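You operate a simulated robot arm through the tools that you are given. There is no shell and no other tool. Be economical: measure what you need, move in short steps, check, and stop when the job is done.

You are at the controls of a simulated robot arm. One attempt, no reset.

Task
Put two of the steel coils from the top of the round table with the microphone on the green tile there. Then take the water bottle and put it on the teal tile. Keep to this order. Set down upright: water bottle.

Only the result counts: the job must be done as asked and must still hold three seconds after the hand-in. Knocking over, shifting, dropping, spilling or breaking anything else fails it.

Robot
A 6-joint arm with a two-finger parallel gripper on a trunk, on a base that drives. Base frame: it is fixed to the floor where the robot stands at the start and does not move with it; the origin is under the middle of the robot, x ahead of it, y to its left, z up; the surface under the hand at the start is at about z = 1140. Lengths are in mm, angles in degrees, forces in N, time in s.
With the tool pointing down near the work surface it reaches from about 360 to 820 mm from the robot's upright axis, wherever it stands. Its first joint turns from -115.0 to 115.0 degrees. Places, roughly: teal tile [-5500, 8000, 750]; water bottle [-5500, 8250, 750]. Payload 3.43 kg.
Tool frame: the origin (TCP) lies between the finger pads and is the grasp point; the fingertips stand 34 mm ahead of it; z points along the fingers, y is the line along which they close. Largest opening 128 mm; finger width 24, thickness 12; the body of the gripper, 48 by 130 mm, starts 96 mm behind the TCP.
Orientation is told as [roll, pitch, yaw] about the base's x, y, z axes, in that order, counted from this pose: with the fingers straight down and closing along the base's y, the tool's x points along the base's -x, its y along +y and its z along -z.

Tools
- The arm moves only by the tool apply_moves. Its argument "commands" is a list of rows, each a list of 3 entries, a list of its own where there are three numbers: the turn, a rotation vector about the tool's x, y, z in degrees, then the shift along the tool's x, y, z in m, then the closure in counts, from 0 (fully open) to 255 (shut). In form: [[[rx, ry, rz], [x, y, z], claw], ...]. A call has 1 to 10 rows; each row shifts and turns the commanded pose from where the row before left it, along the tool's axes as they then stand. Each row takes 0.2 s and may step no farther than 50 mm and 8.6 degrees from the row before; otherwise, or with a gripper value out of range, the whole call is refused. A pose out of reach is approached as far as the arm can. The call stops where the force on the tool passes 40 N (or 10 N more than at its start, if that is more) or the arm is blocked; 0.2 s more then pass. Each finger travels about 108 mm/s and halts on what it meets, pressing with about 23 N; the grip force reading is that of the motor and also rises with nothing between the fingers. The clock runs only during rows and for 0.2 s after the last one: add rows that do not move to give the fingers time. It gives the time, the measured TCP pose, the force on the tool (base axes), the opening and the grip force at its end, in the units of the frame above (readings bear some noise), with the torque about the TCP (base axes, N m) and any sound that the robot's microphone picked up.
- Cameras (640 x 400 px; columns grow to the right, rows downward): "scene" is now at [2.8, 150.7, 1454.8]; the picture's right is [-0.46, -0.89, 0.00], its down [-0.11, 0.06, -0.99] and it looks along [0.88, -0.46, -0.13] (base axes); focal length 268 px, centre (320, 200). "wrist" rides on the gripper at [76, -11, -160] in the tool frame; the picture's right is [0.15, 0.99, 0.00], its down [-0.88, 0.13, -0.45] and it looks along [-0.45, 0.07, 0.89] (tool axes); focal length 234 px, centre (320, 200). There is no depth. A picture from a camera that has moved, and an enlarged one, comes with that camera's place and axes in the base frame and with its lens.
- camera(camera): a new picture of that camera. The clock stands still meanwhile.
- move_column(by): slides the trunk up (or, below 0, down) by that many mm; the arm and the scene camera ride with it, the base frame stays. It gives what a move gives, with no picture.
- roll_base(legs): drives the robot by 1 to 6 legs, each [ahead, turn to the left] in mm and degrees, along the robot's own axes; the way and the turn of a leg run together, so that a leg with both is an arc; at most 1500 mm and 180 degrees a leg. The arm and the cameras ride along, it lands a little off, and it stops where it bumps. It gives what a move gives.
- head_to(pan, tilt): turns the head with the scene camera to pan (to the left, within 103 degrees either way) and tilt (down, from -29 to 69), counted from straight ahead of the robot. It gives what a move gives.
- close_up(camera, box): a new picture of the part [left, top, right, bottom] of that camera's present view, enlarged. The clock stands still meanwhile.
- sign_off(): hands the job in; it is judged then, once.

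Work in short steps. Places have to be worked out from the pictures, the camera data and where the tool is seen: move nearer, look again, correct. Check each grasp and each placing, and mend what went wrong. You have 165 turns and 108 pictures in all, those below and enlarged ones among them. Open the gripper and draw the arm clear of the work before you hand the job in, unless the task says otherwise; then end with one line.

The tools are called after "Request:" as a command line: name --argument value ..., lists and objects as JSON in quotes. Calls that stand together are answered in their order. apply_moves: Moves the arm, as the interface text tells. Its arguments: {"type":"object","properties":{"commands":{"type":"array"}},"required":["commands"]} The other tools are called the same way: move_column (by) slides the trunk up or down; roll_base (legs) drives the base; head_to (pan, tilt) turns the head that bears the scene camera; camera (camera) takes a picture; close_up (camera, box) takes an enlarged picture of a part of a camera's view; sign_off () hands the job in.

At the start:

```text
clock: 0.0
position: [471.6, -89.6, 1424.4]
ee_rot: [-0.1, -0.2, 0.0]
wrist_force: [-1.0, 0.3, 0.5]
wrist_torque: [0.03, 0.03, -0.04]
grip_width: 128.0
grip_force: 0.1
trunk travel left (down, up): [-675.0, 115.0]
robot x, y, heading: [1.9, -6.7, -0.1]
head pan, tilt: [-27.4, 7.2]
```

scene: 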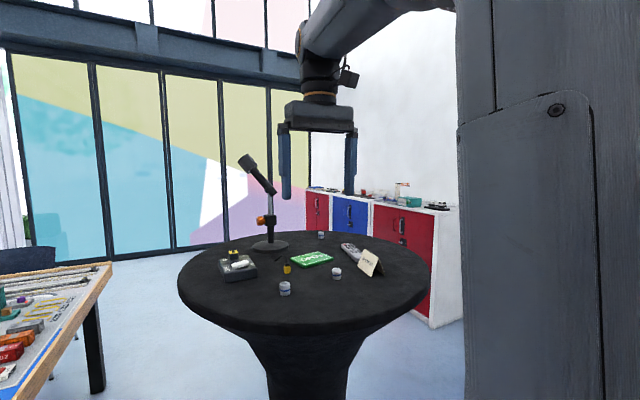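
wrist: 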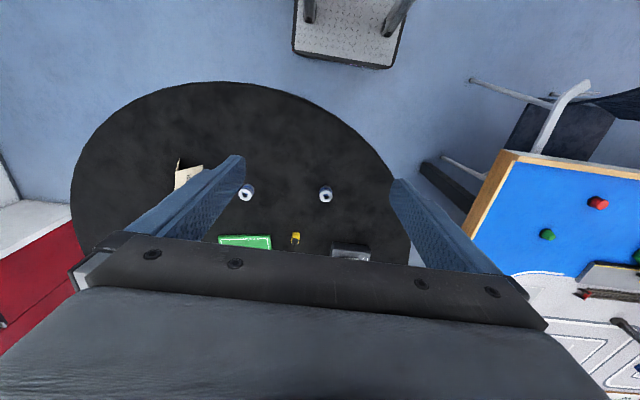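

The round table with the microphone is ahead; I see three coil-like cylinders and a green item. I'll enlarge the table area to identify them.

Request:
close_up --camera "scene" --box '[170, 220, 430, 320]'

Request:
close_up --camera "wrist" --box '[160, 140, 420, 270]'

```text
2.46 times, centred on (300, 270) of scene
camera zoom: at [2.8, 150.7, 1454.8], right [-0.46, -0.89, 0.0], down [-0.11, 0.06, -0.99], along [0.88, -0.46, -0.13], focal length 659 px, centre (369, 28)
```

zoom: 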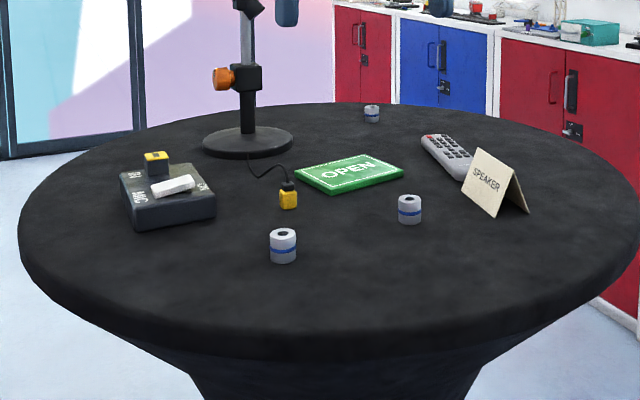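

```text
2.46 times, centred on (290, 205) of wrist
camera zoom: at [395.6, -102.3, 1585.1], right [-0.15, 0.99, 0.0], down [0.88, 0.13, 0.46], along [0.45, 0.07, -0.89], focal length 576 px, centre (394, 188)
```

zoom: 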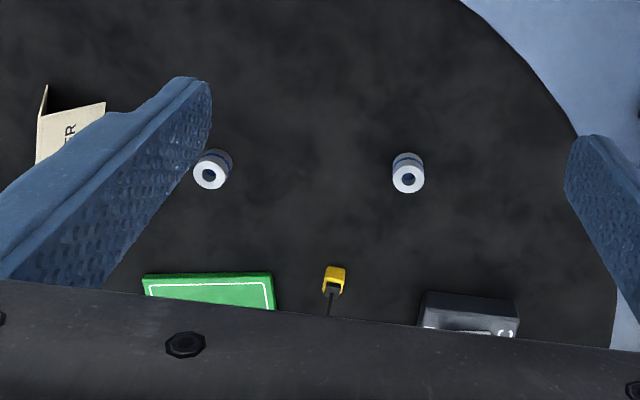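

Coil A is at about (607,-65), B at (628,-228), and the third is far off; the green OPEN plate is at about (775,-221), roughly 120 x 86 mm. I'll move above coil A with the gripper partly closed.

Request:
apply_moves --commands '[[[0, 0, 0], [-0.027, 0.005, 0.03], 90], [[0, 0, 0], [-0.027, 0.005, 0.03], 90], [[0, 0, 0], [-0.027, 0.005, 0.03], 90], [[0, 0, 0], [-0.027, 0.005, 0.03], 90], [[0, 0, 0], [-0.027, 0.005, 0.03], 90], [[0, 0, 0], [0, 0, 0], 90]]'

Request:
camera --camera "wrist"

```text
clock: 1.4
position: [608.5, -64.8, 1274.1]
ee_rot: [0.1, -0.1, 0.1]
wrist_force: [-0.6, 0.1, -0.1]
wrist_torque: [0.0, 0.01, -0.03]
grip_width: 82.7
grip_force: 0.0
trunk travel left (down, up): [-675.0, 115.0]
robot x, y, heading: [-1.1, -0.9, 0.0]
head pan, tilt: [-27.4, 7.2]
```

```text
103 pictures are left
camera wrist: at [530.8, -77.4, 1434.4], right [-0.15, 0.99, 0.0], down [0.88, 0.13, 0.46], along [0.45, 0.07, -0.89], focal length 234 px, centre (320, 200)
```

wrist: 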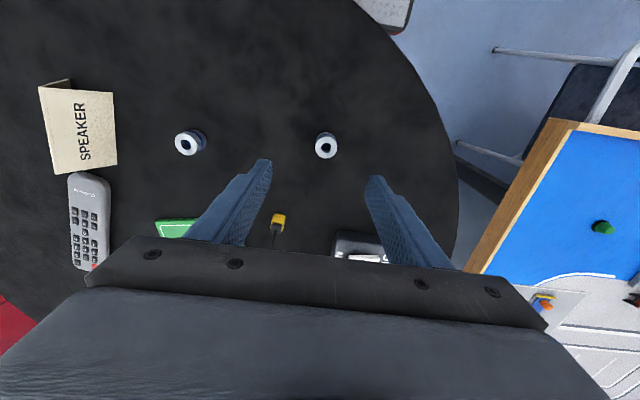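

From the wrist, coil A is at about (594,-60). I'll shift there, go down to z≈1215, and look again.

Request:
apply_moves --commands '[[[0, 0, 0], [0.013, 0.004, 0.03], 90], [[0, 0, 0], [0, 0, 0.03], 90], [[0, 0, 0], [0, 0, 0], 90]]'

Request:
camera --camera "wrist"

```text
clock: 2.2
position: [595.2, -61.8, 1213.6]
ee_rot: [0.1, 0.0, 0.0]
wrist_force: [-0.5, -0.1, -0.2]
wrist_torque: [-0.02, -0.01, -0.02]
grip_width: 83.1
grip_force: 0.2
trunk travel left (down, up): [-675.0, 115.0]
robot x, y, heading: [0.3, 0.9, -0.1]
head pan, tilt: [-27.4, 7.2]
```

```text
102 pictures are left
camera wrist: at [517.9, -73.5, 1374.4], right [-0.15, 0.99, 0.0], down [0.88, 0.13, 0.46], along [0.45, 0.07, -0.89], focal length 234 px, centre (320, 200)
```

wrist: 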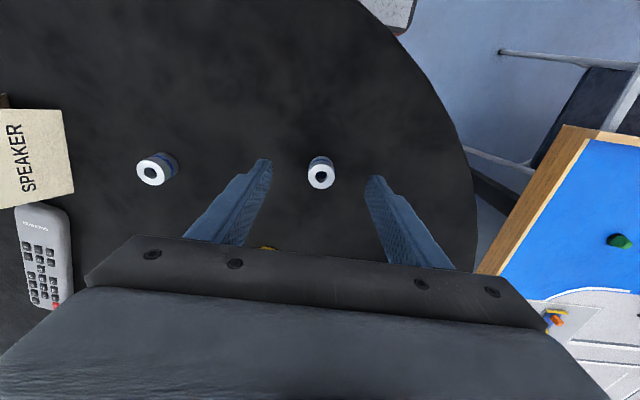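

The coil is centred between the fingers at (594,-60). I'll lower to z≈1178 and close.

Request:
apply_moves --commands '[[[0, 0, 0], [0.001, 0.001, 0.012], 90], [[0, 0, 0], [0, 0, 0.012], 90], [[0, 0, 0], [0, 0, 0.01], 90], [[0, 0, 0], [0, 0, 0], 255], [[0, 0, 0], [0, 0, 0], 255], [[0, 0, 0], [0, 0, 0], 255]]'

Request:
camera --camera "wrist"

```text
clock: 3.6
position: [593.5, -61.2, 1180.6]
ee_rot: [0.1, -0.1, 0.0]
wrist_force: [-0.2, -0.2, 0.0]
wrist_torque: [0.01, -0.02, -0.01]
grip_width: 24.1
grip_force: 22.9
trunk travel left (down, up): [-675.0, 115.0]
robot x, y, heading: [0.6, 1.3, -0.0]
head pan, tilt: [-27.4, 7.2]
```

```text
101 pictures are left
camera wrist: at [517.4, -72.0, 1340.8], right [-0.15, 0.99, 0.0], down [0.88, 0.13, 0.46], along [0.45, 0.07, -0.89], focal length 234 px, centre (320, 200)
```

wrist: 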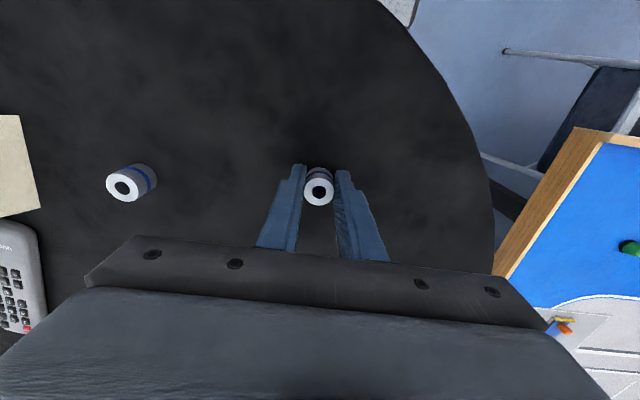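

The coil is held (24 mm). I'll lift it to about 1290 and travel toward the green plate.

Request:
apply_moves --commands '[[[0, 0, 0], [0, 0, 0.0], 255], [[0, 0, 0], [0, 0, -0.04], 255], [[0, 0, 0], [0, 0, -0.04], 255], [[0, 0, 0], [-0.03, -0.025, -0.03], 255], [[0, 0, 0], [-0.035, -0.025, 0], 255], [[0, 0, 0], [-0.035, -0.025, 0], 255], [[0, 0, 0], [-0.035, -0.025, 0], 255], [[0, 0, 0], [-0.02, -0.025, 0], 255], [[0, 0, 0], [0, 0, 0], 255]]'

Request:
camera --camera "wrist"

Request:
close_up --camera "scene" --box '[170, 160, 430, 320]'

```text
clock: 5.6
position: [749.6, -186.2, 1290.5]
ee_rot: [0.0, 0.0, 0.0]
wrist_force: [0.3, -0.2, -0.7]
wrist_torque: [-0.03, 0.0, 0.0]
grip_width: 24.1
grip_force: 22.8
trunk travel left (down, up): [-675.0, 115.0]
robot x, y, heading: [1.6, 0.8, -0.2]
head pan, tilt: [-27.4, 7.2]
```

```text
100 pictures are left
camera wrist: at [672.5, -198.1, 1450.0], right [-0.15, 0.99, 0.0], down [0.88, 0.13, 0.46], along [0.45, 0.07, -0.89], focal length 234 px, centre (320, 200)
```

wrist: 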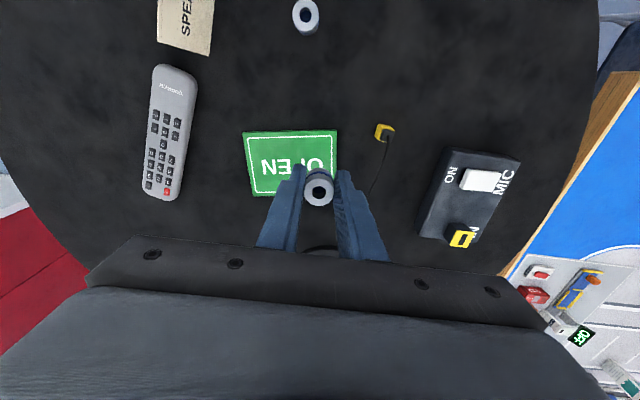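

```text
2.46 times, centred on (300, 240) of scene
camera zoom: at [3.1, 150.5, 1454.8], right [-0.46, -0.89, 0.0], down [-0.11, 0.06, -0.99], along [0.88, -0.46, -0.13], focal length 659 px, centre (369, 102)
```

zoom: 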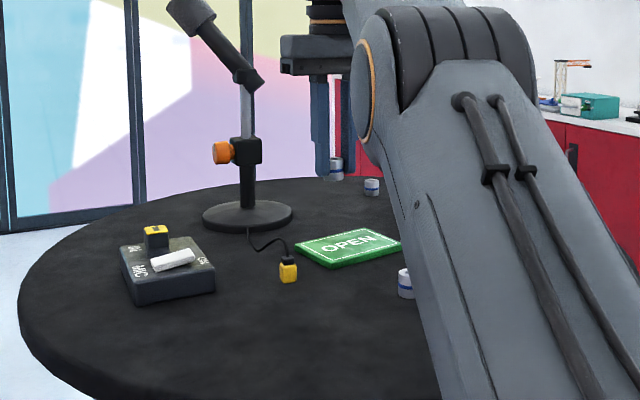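

The plate centre works out at (778,-220), long axis roughly along y. I'll set coil A at about (763,-192): lower to ~1205 first and look.

Request:
apply_moves --commands '[[[0, 0, 0], [-0.014, -0.006, 0.03], 255], [[0, 0, 0], [0, 0, 0.03], 255], [[0, 0, 0], [0, 0, 0.025], 255], [[0, 0, 0], [0, 0, 0], 255]]'

Request:
camera --camera "wrist"

Request:
close_up --camera "scene" --box '[250, 200, 380, 300]'

```text
clock: 6.6
position: [761.9, -193.2, 1206.9]
ee_rot: [0.0, 0.0, 0.0]
wrist_force: [-0.1, 0.5, 0.0]
wrist_torque: [0.01, -0.02, -0.01]
grip_width: 24.1
grip_force: 23.0
trunk travel left (down, up): [-675.0, 115.0]
robot x, y, heading: [-1.1, -1.4, 0.1]
head pan, tilt: [-27.4, 7.2]
```

```text
98 pictures are left
camera wrist: at [685.7, -203.7, 1366.2], right [-0.15, 0.99, 0.0], down [0.88, 0.13, 0.46], along [0.45, 0.07, -0.89], focal length 234 px, centre (320, 200)
```

wrist: 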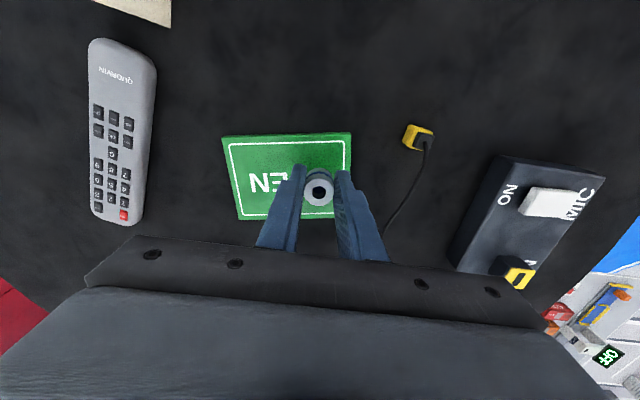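

```text
4.00 times, centred on (315, 250) of scene
camera zoom: at [3.0, 150.7, 1454.8], right [-0.46, -0.89, 0.0], down [-0.11, 0.06, -0.99], along [0.88, -0.46, -0.13], focal length 1070 px, centre (340, 0)
```

zoom: 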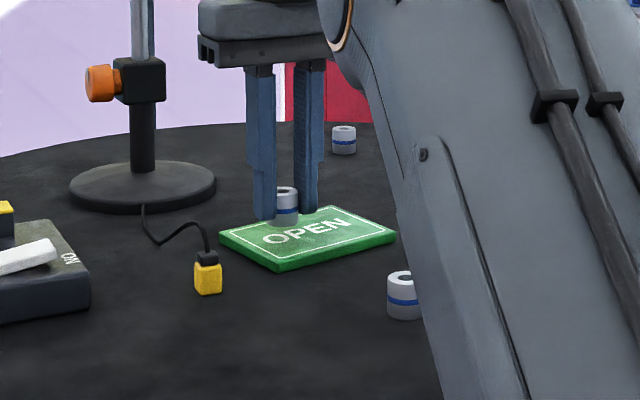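

Position over the plate is good. I'll lower in small steps and read the force.

Request:
apply_moves --commands '[[[0, 0, 0], [0, 0, 0.006], 255], [[0, 0, 0], [0, 0, 0.004], 255], [[0, 0, 0], [0, 0, 0.003], 255], [[0, 0, 0], [0, 0, 0], 255]]'

```text
clock: 7.6
position: [761.3, -191.2, 1193.4]
ee_rot: [0.0, -0.1, 0.0]
wrist_force: [-0.2, 0.1, -0.1]
wrist_torque: [0.02, -0.05, 0.01]
grip_width: 24.3
grip_force: 23.2
trunk travel left (down, up): [-675.0, 115.0]
robot x, y, heading: [-1.4, 3.8, -0.2]
head pan, tilt: [-27.4, 7.2]
```

No contact yet; I continue with finer steps.

Request:
apply_moves --commands '[[[0, 0, 0], [0, 0, 0.001], 255], [[0, 0, 0], [0, 0, 0.001], 255], [[0, 0, 0], [0, 0, 0], 255]]'

Request:
close_up --camera "scene" --box '[275, 230, 335, 275]'

```text
clock: 8.4
position: [762.5, -192.1, 1190.8]
ee_rot: [0.0, -0.1, 0.0]
wrist_force: [-0.5, -0.5, -0.5]
wrist_torque: [0.01, -0.02, -0.04]
grip_width: 24.1
grip_force: 22.8
trunk travel left (down, up): [-675.0, 115.0]
robot x, y, heading: [1.4, 1.4, -0.1]
head pan, tilt: [-27.4, 7.2]
```

```text
8.89 times, centred on (305, 252) of scene
camera zoom: at [2.9, 150.7, 1454.8], right [-0.46, -0.89, 0.0], down [-0.11, 0.06, -0.99], along [0.88, -0.46, -0.13], focal length 2378 px, centre (453, -267)
```

zoom: 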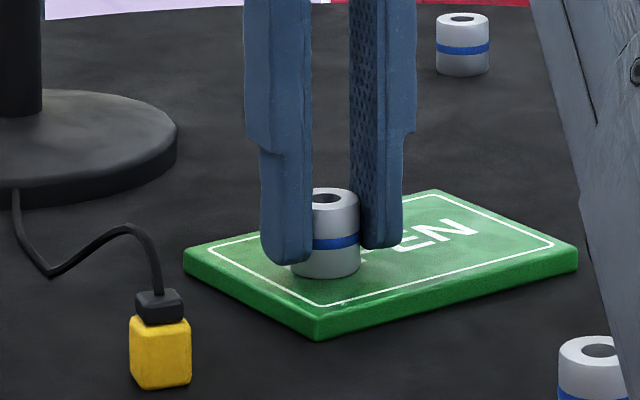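

Nearly touching; I lower further until a force shows.

Request:
apply_moves --commands '[[[0, 0, 0], [0, 0, 0.001], 255], [[0, 0, 0], [0, 0, 0.001], 255], [[0, 0, 0], [0, 0, 0], 255]]'

```text
clock: 9.2
position: [762.9, -192.3, 1189.7]
ee_rot: [0.0, -0.1, 0.0]
wrist_force: [-0.1, 0.0, 7.2]
wrist_torque: [0.01, -0.03, -0.07]
grip_width: 23.9
grip_force: 23.0
trunk travel left (down, up): [-675.0, 115.0]
robot x, y, heading: [-0.7, -3.0, 0.1]
head pan, tilt: [-27.4, 7.2]
```

Contact felt (7 N). I'll open modestly and rise straight up.

Request:
apply_moves --commands '[[[0, 0, 0], [0, 0, 0], 150], [[0, 0, 0], [0, 0, 0], 150], [[0, 0, 0], [0, 0, -0.03], 150], [[0, 0, 0], [0, 0, -0.04], 150], [[0, 0, 0], [0, 0, -0.03], 90], [[0, 0, 0], [0, 0, 0], 90]]'

Request:
camera --camera "wrist"

```text
clock: 10.6
position: [757.2, -190.3, 1287.6]
ee_rot: [0.0, 0.0, 0.0]
wrist_force: [-0.2, -0.4, 0.3]
wrist_torque: [-0.03, 0.0, 0.0]
grip_width: 82.9
grip_force: 0.0
out of reach, approached as far as the arm can: row 5
trunk travel left (down, up): [-675.0, 115.0]
robot x, y, heading: [1.0, -0.2, -0.0]
head pan, tilt: [-27.4, 7.2]
```

```text
95 pictures are left
camera wrist: at [681.5, -201.7, 1448.0], right [-0.15, 0.99, 0.0], down [0.88, 0.13, 0.46], along [0.45, 0.07, -0.89], focal length 234 px, centre (320, 200)
```

wrist: 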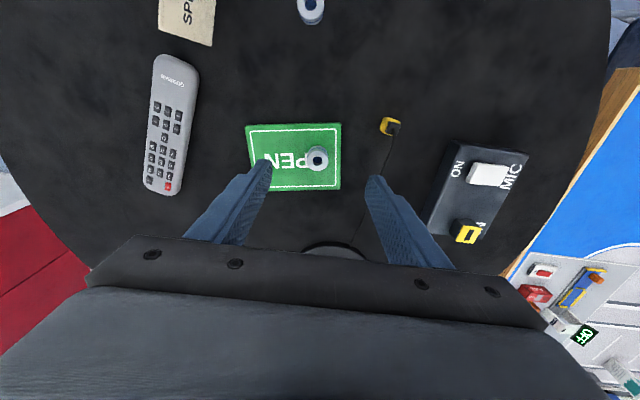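

Coil A stands on the plate. Now to above coil B at about (614,-214).

Request:
apply_moves --commands '[[[0, 0, 0], [0.036, -0.006, 0], 90], [[0, 0, 0], [0.036, -0.006, 0], 90], [[0, 0, 0], [0.036, -0.006, 0.02], 90], [[0, 0, 0], [0.036, -0.006, 0.03], 90], [[0, 0, 0], [0, 0, 0.025], 90], [[0, 0, 0], [0, 0, 0], 90]]'

Request:
camera --camera "wrist"

```text
clock: 12.0
position: [614.7, -214.3, 1211.1]
ee_rot: [0.0, 0.0, 0.0]
wrist_force: [0.2, -0.4, -0.3]
wrist_torque: [-0.01, 0.01, 0.01]
grip_width: 82.6
grip_force: 0.1
trunk travel left (down, up): [-675.0, 115.0]
robot x, y, heading: [1.5, -0.2, 0.0]
head pan, tilt: [-27.4, 7.2]
```

```text
94 pictures are left
camera wrist: at [537.9, -226.3, 1371.4], right [-0.15, 0.99, 0.0], down [0.88, 0.13, 0.46], along [0.45, 0.07, -0.89], focal length 234 px, centre (320, 200)
```

wrist: 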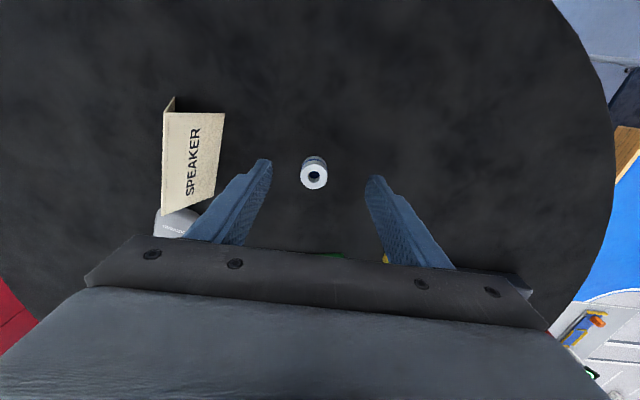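

Coil B is at (616,-219). I'll correct y by -5, lower to ~1178 and close.

Request:
apply_moves --commands '[[[0, 0, 0], [-0.001, -0.005, 0.0], 90], [[0, 0, 0], [0, 0, 0.012], 90], [[0, 0, 0], [0, 0, 0.012], 90], [[0, 0, 0], [0, 0, 0.008], 90], [[0, 0, 0], [0, 0, 0], 255], [[0, 0, 0], [0, 0, 0], 255], [[0, 0, 0], [0, 0, 0], 255]]'

Request:
camera --camera "wrist"

```text
clock: 13.6
position: [615.3, -218.9, 1180.4]
ee_rot: [0.1, 0.0, -0.1]
wrist_force: [-1.3, -0.4, 0.2]
wrist_torque: [-0.02, -0.01, -0.01]
grip_width: 24.0
grip_force: 23.1
trunk travel left (down, up): [-675.0, 115.0]
robot x, y, heading: [3.6, -2.4, 0.1]
head pan, tilt: [-27.4, 7.2]
```

```text
93 pictures are left
camera wrist: at [538.7, -231.4, 1340.0], right [-0.15, 0.99, 0.0], down [0.88, 0.13, 0.46], along [0.45, 0.07, -0.89], focal length 234 px, centre (320, 200)
```

wrist: 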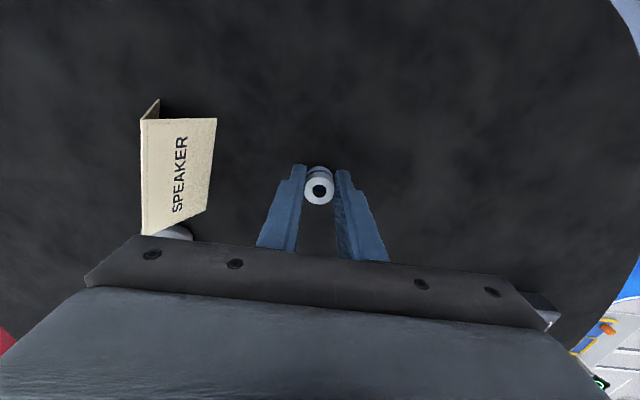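

Coil B is held. Lift to ~1260 and go above the plate's other half at (764,-248).

Request:
apply_moves --commands '[[[0, 0, 0], [0, 0, -0.04], 255], [[0, 0, 0], [0, 0, -0.04], 255], [[0, 0, 0], [-0.037, -0.007, 0], 255], [[0, 0, 0], [-0.037, -0.007, 0], 255], [[0, 0, 0], [-0.037, -0.007, 0], 255], [[0, 0, 0], [-0.037, -0.008, 0], 255], [[0, 0, 0], [0, 0, 0.03], 255], [[0, 0, 0], [0, 0, 0.02], 255], [[0, 0, 0], [0, 0, 0], 255]]'

Request:
camera --camera "wrist"

```text
clock: 15.6
position: [757.1, -246.0, 1208.1]
ee_rot: [0.1, 0.0, 0.0]
wrist_force: [0.0, -0.9, 0.1]
wrist_torque: [0.02, -0.02, -0.02]
grip_width: 23.9
grip_force: 22.7
out of reach, approached as far as the arm can: row 6
trunk travel left (down, up): [-675.0, 115.0]
robot x, y, heading: [1.9, -3.4, 0.0]
head pan, tilt: [-27.4, 7.2]
```

```text
92 pictures are left
camera wrist: at [680.1, -257.7, 1367.2], right [-0.15, 0.99, 0.0], down [0.88, 0.13, 0.46], along [0.45, 0.07, -0.89], focal length 234 px, centre (320, 200)
```

wrist: 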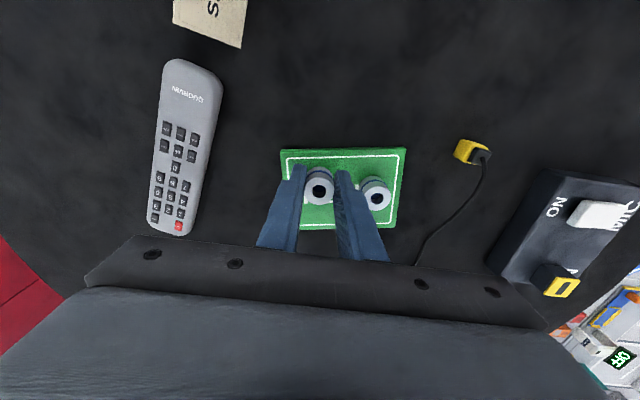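

Coil B hangs over the plate's other half but near its front edge; I'll nudge 9 mm outward and 3 mm to the side, then lower a bit.

Request:
apply_moves --commands '[[[0, 0, 0], [-0.008, -0.003, 0], 255], [[0, 0, 0], [0, 0, 0.007], 255], [[0, 0, 0], [0, 0, 0.006], 255], [[0, 0, 0], [0, 0, 0], 255]]'

```text
clock: 16.6
position: [763.0, -250.4, 1193.8]
ee_rot: [0.0, 0.0, 0.0]
wrist_force: [0.3, -0.2, -0.9]
wrist_torque: [0.0, 0.0, -0.01]
grip_width: 23.9
grip_force: 23.1
trunk travel left (down, up): [-675.0, 115.0]
robot x, y, heading: [-4.4, 1.4, -0.0]
head pan, tilt: [-27.4, 7.2]
```

Now at (763,-250). I continue down by millimetres until contact.

Request:
apply_moves --commands '[[[0, 0, 0], [0, 0, 0.002], 255], [[0, 0, 0], [0, 0, 0.001], 255], [[0, 0, 0], [0, 0, 0.001], 255], [[0, 0, 0], [0, 0, 0], 255]]'

Request:
camera --camera "wrist"

```text
clock: 17.6
position: [765.0, -249.1, 1190.1]
ee_rot: [0.0, -0.1, 0.0]
wrist_force: [0.3, -0.3, 0.2]
wrist_torque: [-0.04, -0.04, 0.01]
grip_width: 23.8
grip_force: 23.1
trunk travel left (down, up): [-675.0, 115.0]
robot x, y, heading: [-1.8, 2.8, 0.1]
head pan, tilt: [-27.4, 7.2]
```

```text
91 pictures are left
camera wrist: at [687.7, -260.9, 1350.3], right [-0.15, 0.99, 0.0], down [0.88, 0.13, 0.46], along [0.45, 0.07, -0.89], focal length 234 px, centre (320, 200)
```

wrist: 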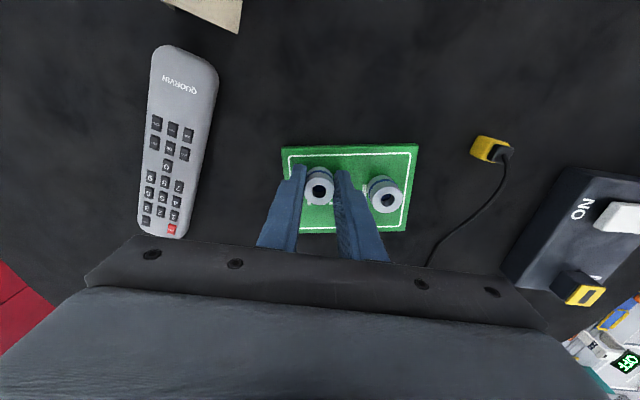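

Still no force; another millimetre or two.

Request:
apply_moves --commands '[[[0, 0, 0], [0, 0, 0.001], 255], [[0, 0, 0], [0, 0, 0], 255]]'

```text
clock: 18.2
position: [763.9, -250.6, 1190.2]
ee_rot: [0.0, -0.2, 0.0]
wrist_force: [-1.3, -1.5, 7.6]
wrist_torque: [0.04, -0.03, -0.02]
grip_width: 23.8
grip_force: 23.0
trunk travel left (down, up): [-675.0, 115.0]
robot x, y, heading: [0.5, -2.8, -0.2]
head pan, tilt: [-27.4, 7.2]
```

Contact (7.6 N). Opening a little so as not to touch coil A, then rising.

Request:
apply_moves --commands '[[[0, 0, 0], [0, 0, 0], 172], [[0, 0, 0], [0, 0, 0], 172], [[0, 0, 0], [0, 0, -0.02], 172], [[0, 0, 0], [0.005, 0, -0.04], 172], [[0, 0, 0], [0.03, 0, -0.03], 172], [[0, 0, 0], [0.04, 0.0, 0], 172], [[0, 0, 0], [0.04, 0.0, 0], 172], [[0, 0, 0], [0, 0, 0], 172]]'

Request:
camera --camera "wrist"

Request:
close_up --camera "scene" --box '[170, 200, 430, 320]'

```text
clock: 20.0
position: [649.0, -250.1, 1278.7]
ee_rot: [0.0, -0.1, 0.0]
wrist_force: [-0.1, -0.2, -0.8]
wrist_torque: [0.02, -0.01, 0.01]
grip_width: 41.6
grip_force: 0.1
trunk travel left (down, up): [-675.0, 115.0]
robot x, y, heading: [2.7, -1.7, -0.0]
head pan, tilt: [-27.4, 7.2]
```

```text
90 pictures are left
camera wrist: at [572.9, -261.2, 1439.6], right [-0.15, 0.99, 0.0], down [0.88, 0.13, 0.46], along [0.45, 0.07, -0.89], focal length 234 px, centre (320, 200)
```

wrist: 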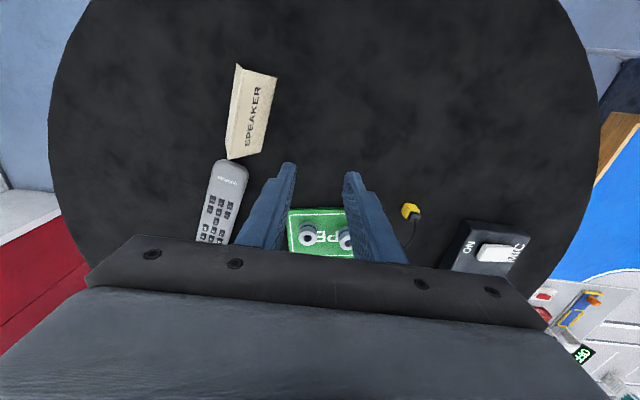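

```text
2.46 times, centred on (300, 260) of scene
camera zoom: at [2.7, 150.8, 1454.8], right [-0.46, -0.89, 0.0], down [-0.11, 0.06, -0.99], along [0.88, -0.46, -0.12], focal length 659 px, centre (369, 52)
```

zoom: 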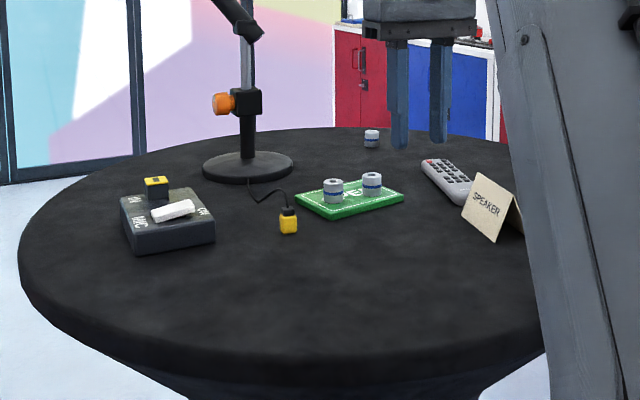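

Both coils stand on the green plate. Now I retract the arm up and in for driving.

Request:
apply_moves --commands '[[[0, 0, 0], [0.03, 0.02, -0.035], 172], [[0, 0, 0], [0.03, 0.03, -0.02], 172], [[0, 0, 0], [0.03, 0.03, -0.02], 172], [[0, 0, 0], [0.03, 0.03, -0.02], 172], [[0, 0, 0], [0.03, 0.03, -0.02], 172], [[0, 0, 0], [0.03, 0.03, -0.02], 172], [[0, 0, 0], [0.03, 0.03, -0.01], 172], [[0, 0, 0], [0.0, 0.03, 0], 172]]'

Request:
head_to --pan 60 --tilt 15

Request:
camera --camera "scene"

Request:
head_to --pan 103 --tilt 15

Request:
camera --camera "scene"

```text
refused: row 1 steps farther than a row can; nothing moved
```

```text
clock: 21.6
position: [648.8, -249.8, 1279.9]
ee_rot: [0.1, -0.1, 0.0]
wrist_force: [0.2, -0.9, -1.1]
wrist_torque: [-0.02, 0.02, 0.03]
grip_width: 41.6
grip_force: 0.1
trunk travel left (down, up): [-675.0, 115.0]
robot x, y, heading: [-1.5, 0.4, 0.1]
head pan, tilt: [60.0, 15.0]
```

```text
88 pictures are left
camera scene: at [-32.5, 274.0, 1442.1], right [0.87, -0.5, 0.0], down [-0.13, -0.22, -0.97], along [0.48, 0.84, -0.26], focal length 268 px, centre (320, 200)
```

scene: 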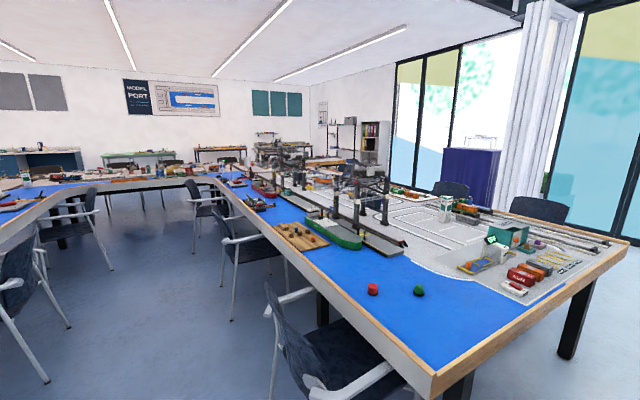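

```text
clock: 22.7
position: [651.5, -249.3, 1279.6]
ee_rot: [0.0, 0.0, 0.0]
wrist_force: [-1.2, -0.1, 0.4]
wrist_torque: [-0.01, -0.02, 0.01]
grip_width: 41.3
grip_force: 0.1
trunk travel left (down, up): [-675.0, 115.0]
robot x, y, heading: [0.5, -0.9, -0.2]
head pan, tilt: [103.0, 15.0]
```

```text
87 pictures are left
camera scene: at [-100.2, 284.2, 1442.1], right [0.97, 0.22, 0.0], down [0.06, -0.25, -0.97], along [-0.22, 0.94, -0.26], focal length 268 px, centre (320, 200)
```

scene: 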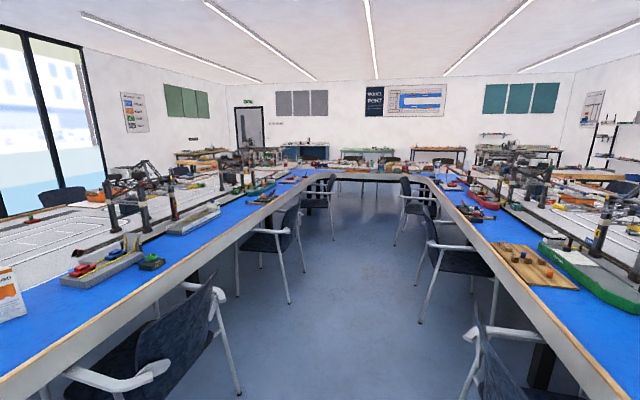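

The first arm move was refused (step too long); I retract with shorter steps. The room has a U-shaped layout, and the target lies at the back left.

Request:
apply_moves --commands '[[[0, 0, 0], [0.02, 0.02, -0.03], 172], [[0, 0, 0], [0.03, 0.025, -0.02], 172], [[0, 0, 0], [0.03, 0.025, -0.02], 172], [[0, 0, 0], [0.03, 0.025, -0.02], 172], [[0, 0, 0], [0.03, 0.025, -0.02], 172], [[0, 0, 0], [0.03, 0.025, -0.02], 172], [[0, 0, 0], [0.03, 0.025, -0.02], 172], [[0, 0, 0], [0.03, 0.025, -0.01], 172], [[0, 0, 0], [0.0, 0.04, 0], 172], [[0, 0, 0], [0, 0, 0], 172]]'

Request:
head_to --pan -100 --tilt 20

Request:
camera --camera "scene"

```text
clock: 24.9
position: [418.0, -14.8, 1438.2]
ee_rot: [0.0, 0.0, 0.0]
wrist_force: [0.2, -0.5, 0.0]
wrist_torque: [0.01, 0.0, -0.02]
grip_width: 41.5
grip_force: 0.0
trunk travel left (down, up): [-675.0, 115.0]
robot x, y, heading: [0.3, -3.0, 0.1]
head pan, tilt: [103.0, 15.0]
```

```text
clock: 27.9
position: [418.4, -14.6, 1439.4]
ee_rot: [0.0, 0.0, -0.1]
wrist_force: [-0.7, 0.2, -0.3]
wrist_torque: [-0.02, -0.02, -0.03]
grip_width: 41.7
grip_force: 0.1
trunk travel left (down, up): [-675.0, 115.0]
robot x, y, heading: [0.9, -2.2, 0.1]
head pan, tilt: [-100.0, 20.0]
```

```text
86 pictures are left
camera scene: at [-95.4, 101.5, 1434.0], right [-0.98, 0.17, 0.0], down [0.06, 0.34, -0.94], along [-0.16, -0.93, -0.34], focal length 268 px, centre (320, 200)
```

scene: 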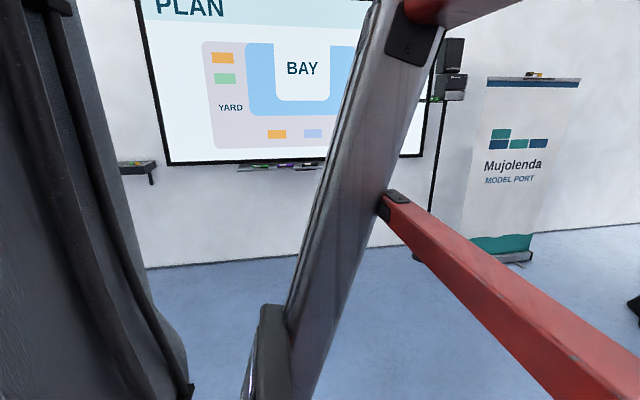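

The right side is wall; the free way is to the left. I'll turn left 90° in place and look around again.

Request:
roll_base --legs '[[0, 90]]'

Request:
head_to --pan 30 --tilt 15

Request:
camera --camera "scene"

Request:
head_to --pan 85 --tilt 15

Request:
camera --camera "scene"

```text
clock: 32.1
position: [9.0, 418.8, 1438.3]
ee_rot: [0.1, 0.0, 90.8]
wrist_force: [-0.5, -0.8, 0.4]
wrist_torque: [-0.01, -0.01, -0.02]
grip_width: 41.6
grip_force: 0.0
trunk travel left (down, up): [-675.0, 115.0]
robot x, y, heading: [1.6, -2.6, 90.8]
head pan, tilt: [-100.0, 20.0]
```

```text
clock: 34.2
position: [9.2, 418.0, 1439.2]
ee_rot: [0.0, -0.1, 90.7]
wrist_force: [-0.2, -0.3, -0.7]
wrist_torque: [0.02, -0.01, 0.0]
grip_width: 41.8
grip_force: 0.1
trunk travel left (down, up): [-675.0, 115.0]
robot x, y, heading: [-2.4, 1.9, 90.8]
head pan, tilt: [30.0, 15.0]
```

```text
85 pictures are left
camera scene: at [-239.0, -5.7, 1442.1], right [0.86, 0.51, 0.0], down [0.13, -0.22, -0.97], along [-0.49, 0.83, -0.26], focal length 268 px, centre (320, 200)
```

scene: 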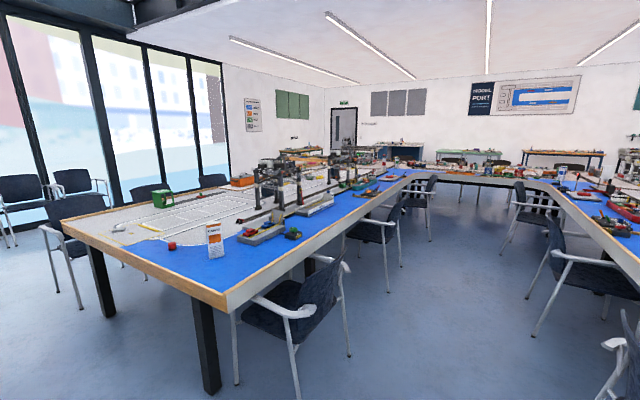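

```text
clock: 35.5
position: [8.9, 419.0, 1438.7]
ee_rot: [0.0, 0.0, 90.7]
wrist_force: [0.0, 0.0, 0.7]
wrist_torque: [0.02, 0.04, 0.01]
grip_width: 41.6
grip_force: 0.1
trunk travel left (down, up): [-675.0, 115.0]
robot x, y, heading: [-0.0, -1.6, 90.7]
head pan, tilt: [85.0, 15.0]
```

```text
84 pictures are left
camera scene: at [-284.5, -79.0, 1442.1], right [0.08, 1.0, 0.0], down [0.26, -0.02, -0.97], along [-0.96, 0.07, -0.26], focal length 268 px, centre (320, 200)
```

scene: 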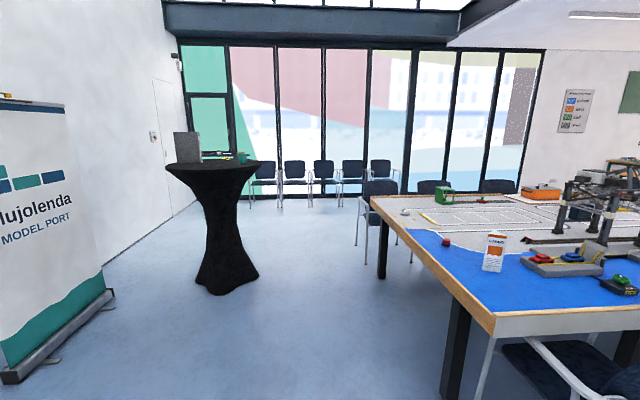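

The target should appear around (307,149) in the first picture. I'll zoom there.

Request:
head_to --pan 32 --tilt 8

Request:
close_up --camera "scene" --box '[230, 120, 430, 245]'

```text
clock: 36.7
position: [9.3, 418.1, 1438.7]
ee_rot: [0.0, -0.1, 90.7]
wrist_force: [0.9, -0.7, -0.6]
wrist_torque: [0.01, 0.01, 0.03]
grip_width: 41.9
grip_force: 0.2
trunk travel left (down, up): [-675.0, 115.0]
robot x, y, heading: [-3.3, 0.9, 90.7]
head pan, tilt: [32.0, 8.0]
```

```text
3.20 times, centred on (330, 182) of scene
camera zoom: at [-241.5, -8.2, 1453.5], right [0.84, 0.54, 0.0], down [0.08, -0.12, -0.99], along [-0.54, 0.83, -0.14], focal length 856 px, centre (288, 256)
```

zoom: 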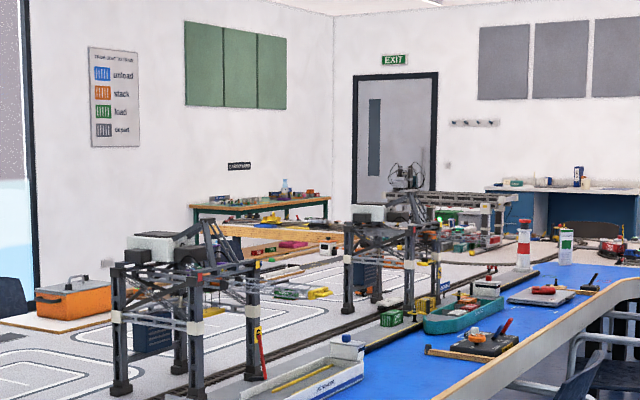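

The bottle shows on the far table by the wall, left of the door. The route: west along y≈30 between the small tall table and the U's left arm, then north on x≈-4000. I turn to heading 180 and drive 1200.

Request:
roll_base --legs '[[0, 89.3], [1200, 0]]'

Request:
head_to --pan 0 --tilt 20

Request:
camera --camera "scene"

```text
clock: 46.6
position: [-1617.1, 13.4, 1439.2]
ee_rot: [0.0, -0.1, -179.9]
wrist_force: [-0.1, -0.2, 0.6]
wrist_torque: [-0.01, -0.03, -0.01]
grip_width: 41.7
grip_force: 0.0
trunk travel left (down, up): [-675.0, 115.0]
robot x, y, heading: [-1197.3, -3.7, 180.0]
head pan, tilt: [32.0, 8.0]
```

```text
clock: 47.5
position: [-1617.0, 13.0, 1439.0]
ee_rot: [0.0, -0.1, -180.0]
wrist_force: [1.3, 0.4, -0.6]
wrist_torque: [-0.01, 0.04, 0.01]
grip_width: 41.6
grip_force: 0.1
trunk travel left (down, up): [-675.0, 115.0]
robot x, y, heading: [-1196.6, -0.0, 180.1]
head pan, tilt: [0.0, 20.0]
```

```text
82 pictures are left
camera scene: at [-1207.5, -198.6, 1434.0], right [0.0, 1.0, 0.0], down [0.34, 0.0, -0.94], along [-0.94, 0.0, -0.34], focal length 268 px, centre (320, 200)
```

scene: 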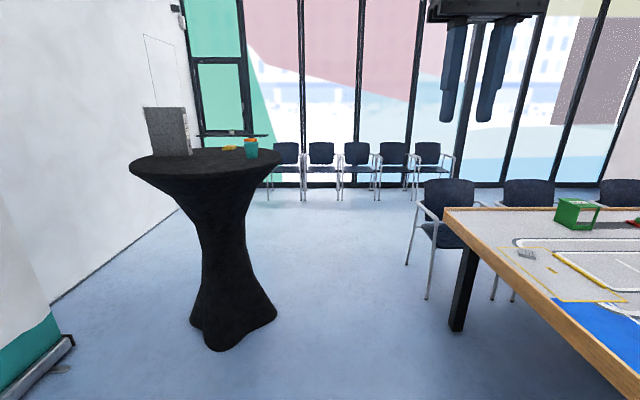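

Corridor between the tall table's edge (y≈-428) and the chair/table corner (y≈600) is free. I'll bear slightly right and go on 2700 mm, then turn north.

Request:
roll_base --legs '[[0, -3], [1400, 0], [1400, 0], [0, -87]]'

Request:
head_to --pan 0 --tilt 15

Request:
camera --camera "scene"

```text
clock: 65.2
position: [-3968.5, 586.1, 1438.5]
ee_rot: [0.0, 0.0, 89.3]
wrist_force: [-0.4, -0.5, 0.7]
wrist_torque: [0.0, 0.01, 0.0]
grip_width: 41.7
grip_force: 0.0
trunk travel left (down, up): [-675.0, 115.0]
robot x, y, heading: [-3992.1, 166.6, 88.8]
head pan, tilt: [0.0, 20.0]
```

```text
clock: 65.9
position: [-3968.0, 587.1, 1439.8]
ee_rot: [0.0, -0.1, 89.4]
wrist_force: [0.1, 0.1, 0.2]
wrist_torque: [-0.01, -0.02, -0.01]
grip_width: 41.6
grip_force: 0.0
trunk travel left (down, up): [-675.0, 115.0]
robot x, y, heading: [-3988.3, 166.2, 89.4]
head pan, tilt: [0.0, 15.0]
```

```text
81 pictures are left
camera scene: at [-4180.3, 179.7, 1442.1], right [1.0, -0.01, 0.0], down [0.0, -0.26, -0.97], along [0.01, 0.97, -0.26], focal length 268 px, centre (320, 200)
```

scene: 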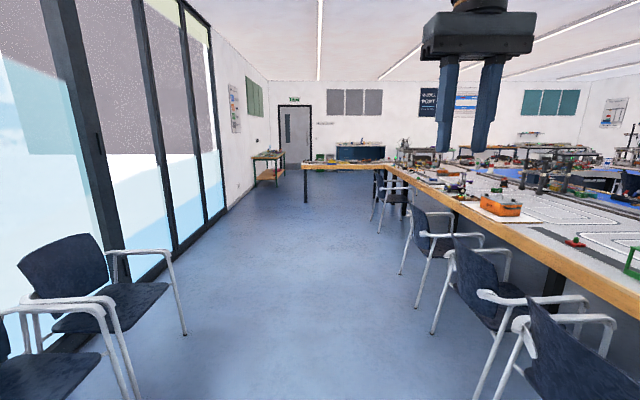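

The corridor north is clear; the target table is by the left wall and the U's corner juts out to x≈-4480 at y≈5330. I drive toward (-4880,4600).

Request:
roll_base --legs '[[0, 11.7], [1500, 0], [1500, 0], [1500, 0], [0, -11]]'

Request:
camera --camera "scene"

```text
clock: 88.9
position: [-4762.5, 5018.8, 1438.3]
ee_rot: [0.0, -0.1, 88.7]
wrist_force: [-0.6, -0.9, 0.3]
wrist_torque: [-0.01, 0.0, 0.02]
grip_width: 41.7
grip_force: 0.0
trunk travel left (down, up): [-675.0, 115.0]
robot x, y, heading: [-4787.7, 4598.5, 88.5]
head pan, tilt: [0.0, 15.0]
```

```text
80 pictures are left
camera scene: at [-4980.0, 4616.1, 1442.1], right [1.0, -0.03, 0.0], down [-0.01, -0.26, -0.97], along [0.02, 0.97, -0.26], focal length 268 px, centre (320, 200)
```

scene: 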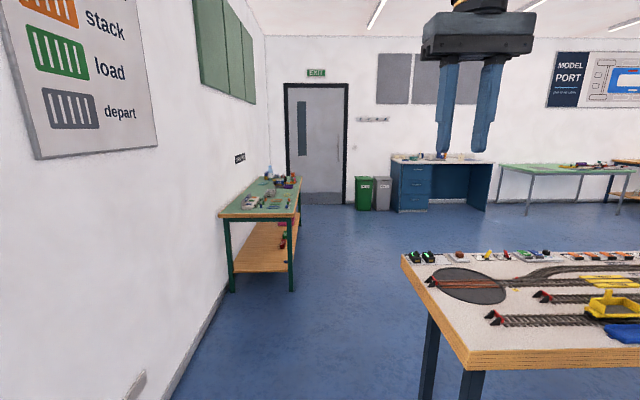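

The U corner's left edge is at x≈-4540 (y 5225–5940); the target table spans x -5760..-5140 from y≈6717. I pass the corner at x≈-5000, up to y≈6200.

Request:
roll_base --legs '[[0, 31.5], [420, 0], [0, -30], [1200, 0]]'

Request:
head_to --pan -35 --tilt 25

Request:
camera --camera "scene"

Request:
head_to --pan 0 --tilt 20

Request:
camera --camera "scene"

```text
clock: 100.2
position: [-4971.1, 6596.1, 1438.4]
ee_rot: [0.1, -0.2, 89.4]
wrist_force: [0.3, 0.4, -0.4]
wrist_torque: [0.02, -0.01, 0.01]
grip_width: 41.6
grip_force: 0.0
trunk travel left (down, up): [-675.0, 115.0]
robot x, y, heading: [-4988.5, 6178.4, 89.3]
head pan, tilt: [0.0, 15.0]
```

```text
clock: 101.2
position: [-4970.3, 6597.7, 1438.9]
ee_rot: [0.0, -0.2, 89.4]
wrist_force: [0.0, 0.7, -0.2]
wrist_torque: [0.0, 0.02, -0.02]
grip_width: 41.8
grip_force: 0.1
trunk travel left (down, up): [-675.0, 115.0]
robot x, y, heading: [-4991.1, 6177.8, 89.4]
head pan, tilt: [-35.0, 25.0]
```

```text
79 pictures are left
camera scene: at [-5130.6, 6171.7, 1425.9], right [0.81, -0.58, 0.0], down [-0.25, -0.34, -0.91], along [0.53, 0.74, -0.42], focal length 268 px, centre (320, 200)
```

scene: 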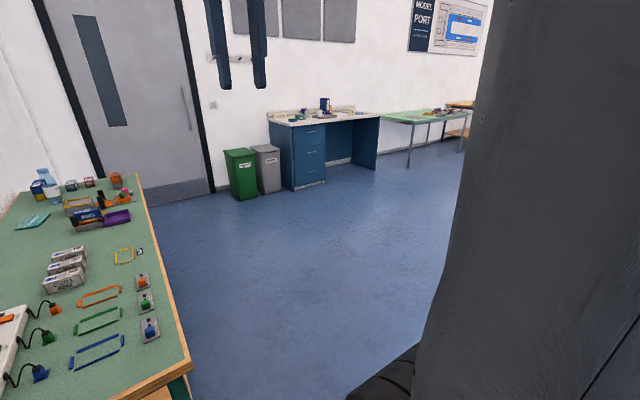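

```text
clock: 102.2
position: [-4970.8, 6597.0, 1439.0]
ee_rot: [0.0, -0.1, 89.4]
wrist_force: [-0.4, -0.3, -0.9]
wrist_torque: [0.0, 0.0, 0.0]
grip_width: 41.7
grip_force: 0.1
trunk travel left (down, up): [-675.0, 115.0]
robot x, y, heading: [-4988.7, 6179.1, 89.5]
head pan, tilt: [0.0, 20.0]
```

```text
78 pictures are left
camera scene: at [-5183.2, 6189.9, 1433.9], right [1.0, -0.01, 0.0], down [0.0, -0.34, -0.94], along [0.01, 0.94, -0.34], focal length 268 px, centre (320, 200)
```

scene: 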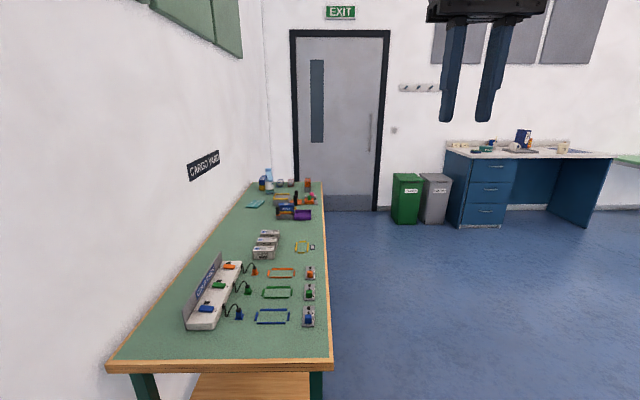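

The teal tile and bottle are at the far end of this table; floor to the right is free. I swing right around the table corner and drive alongside it to y≈8120.

Request:
roll_base --legs '[[0, -44.5], [560, 0], [0, 45], [1500, 0]]'

Request:
head_to --pan 60 --tilt 35

Request:
camera --camera "scene"

```text
clock: 116.6
position: [-4566.1, 8491.4, 1438.7]
ee_rot: [0.0, -0.1, 89.6]
wrist_force: [-0.2, 1.1, -0.3]
wrist_torque: [0.01, 0.0, 0.0]
grip_width: 41.7
grip_force: 0.0
trunk travel left (down, up): [-675.0, 115.0]
robot x, y, heading: [-4581.8, 8072.0, 89.5]
head pan, tilt: [0.0, 20.0]
```

```text
clock: 117.9
position: [-4566.2, 8491.7, 1438.6]
ee_rot: [0.1, -0.1, 89.5]
wrist_force: [-0.2, 0.1, 0.8]
wrist_torque: [0.02, 0.02, -0.01]
grip_width: 41.8
grip_force: 0.2
trunk travel left (down, up): [-675.0, 115.0]
robot x, y, heading: [-4586.3, 8070.0, 89.5]
head pan, tilt: [60.0, 35.0]
```

```text
77 pictures are left
camera scene: at [-4853.0, 8035.5, 1410.1], right [0.51, 0.86, 0.0], down [0.49, -0.29, -0.82], along [-0.71, 0.42, -0.57], focal length 268 px, centre (320, 200)
```

scene: 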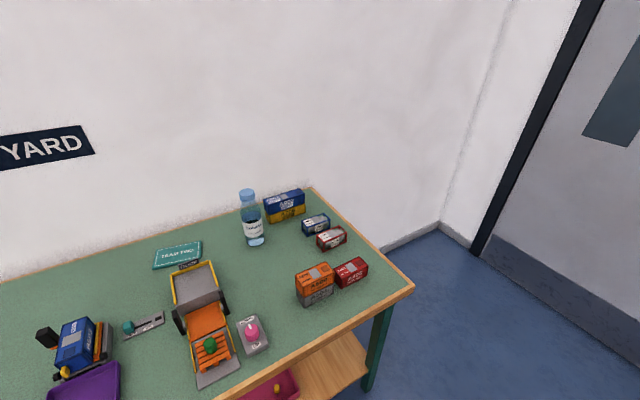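

The bottle base is at about (-5568,8192), teal tile at (-5642,7948). I'm at y≈8070: turn to face the table, advance a bit, then inspect clearance.

Request:
roll_base --legs '[[0, 90.5], [150, 0]]'

Request:
camera --camera "wrist"

Request:
head_to --pan -10 --tilt 45

Request:
camera --camera "scene"

```text
clock: 123.1
position: [-5154.3, 8089.1, 1440.0]
ee_rot: [0.0, -0.2, 180.0]
wrist_force: [0.4, 0.9, 0.0]
wrist_torque: [-0.01, 0.05, 0.02]
grip_width: 41.7
grip_force: 0.2
trunk travel left (down, up): [-675.0, 115.0]
robot x, y, heading: [-4729.4, 8070.6, 179.9]
head pan, tilt: [60.0, 35.0]
```

```text
76 pictures are left
camera wrist: at [-5078.0, 8099.6, 1599.3], right [0.15, -0.99, 0.0], down [-0.88, -0.13, 0.46], along [-0.45, -0.07, -0.89], focal length 234 px, centre (320, 200)
```

wrist: 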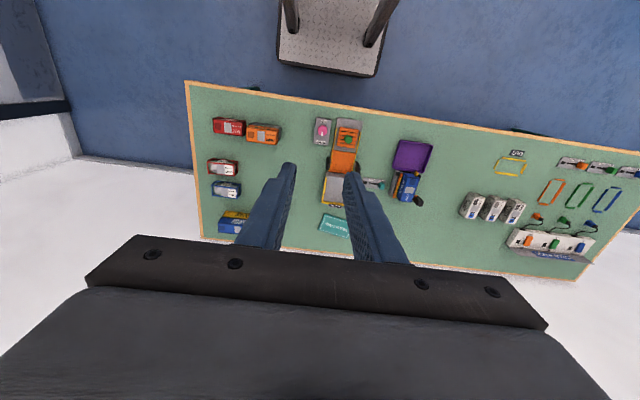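

```text
clock: 124.5
position: [-5154.2, 8088.0, 1438.8]
ee_rot: [0.0, -0.1, 179.9]
wrist_force: [-0.4, -0.5, -0.3]
wrist_torque: [0.0, 0.01, 0.02]
grip_width: 41.7
grip_force: 0.0
trunk travel left (down, up): [-675.0, 115.0]
robot x, y, heading: [-4734.5, 8073.7, 179.9]
head pan, tilt: [-10.0, 45.0]
```

```text
75 pictures are left
camera scene: at [-4731.2, 7890.6, 1395.3], right [0.17, 0.98, 0.0], down [0.7, -0.12, -0.71], along [-0.7, 0.12, -0.71], focal length 268 px, centre (320, 200)
```

scene: 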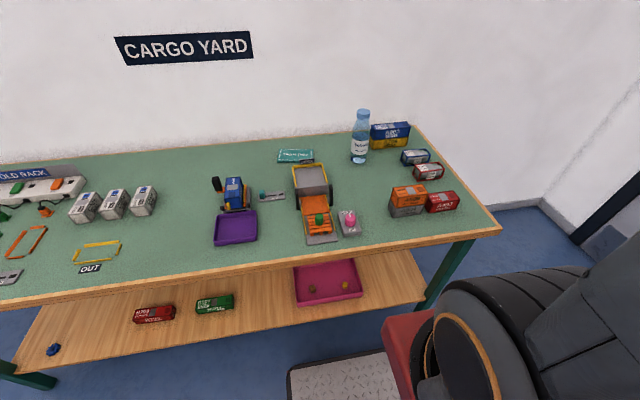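

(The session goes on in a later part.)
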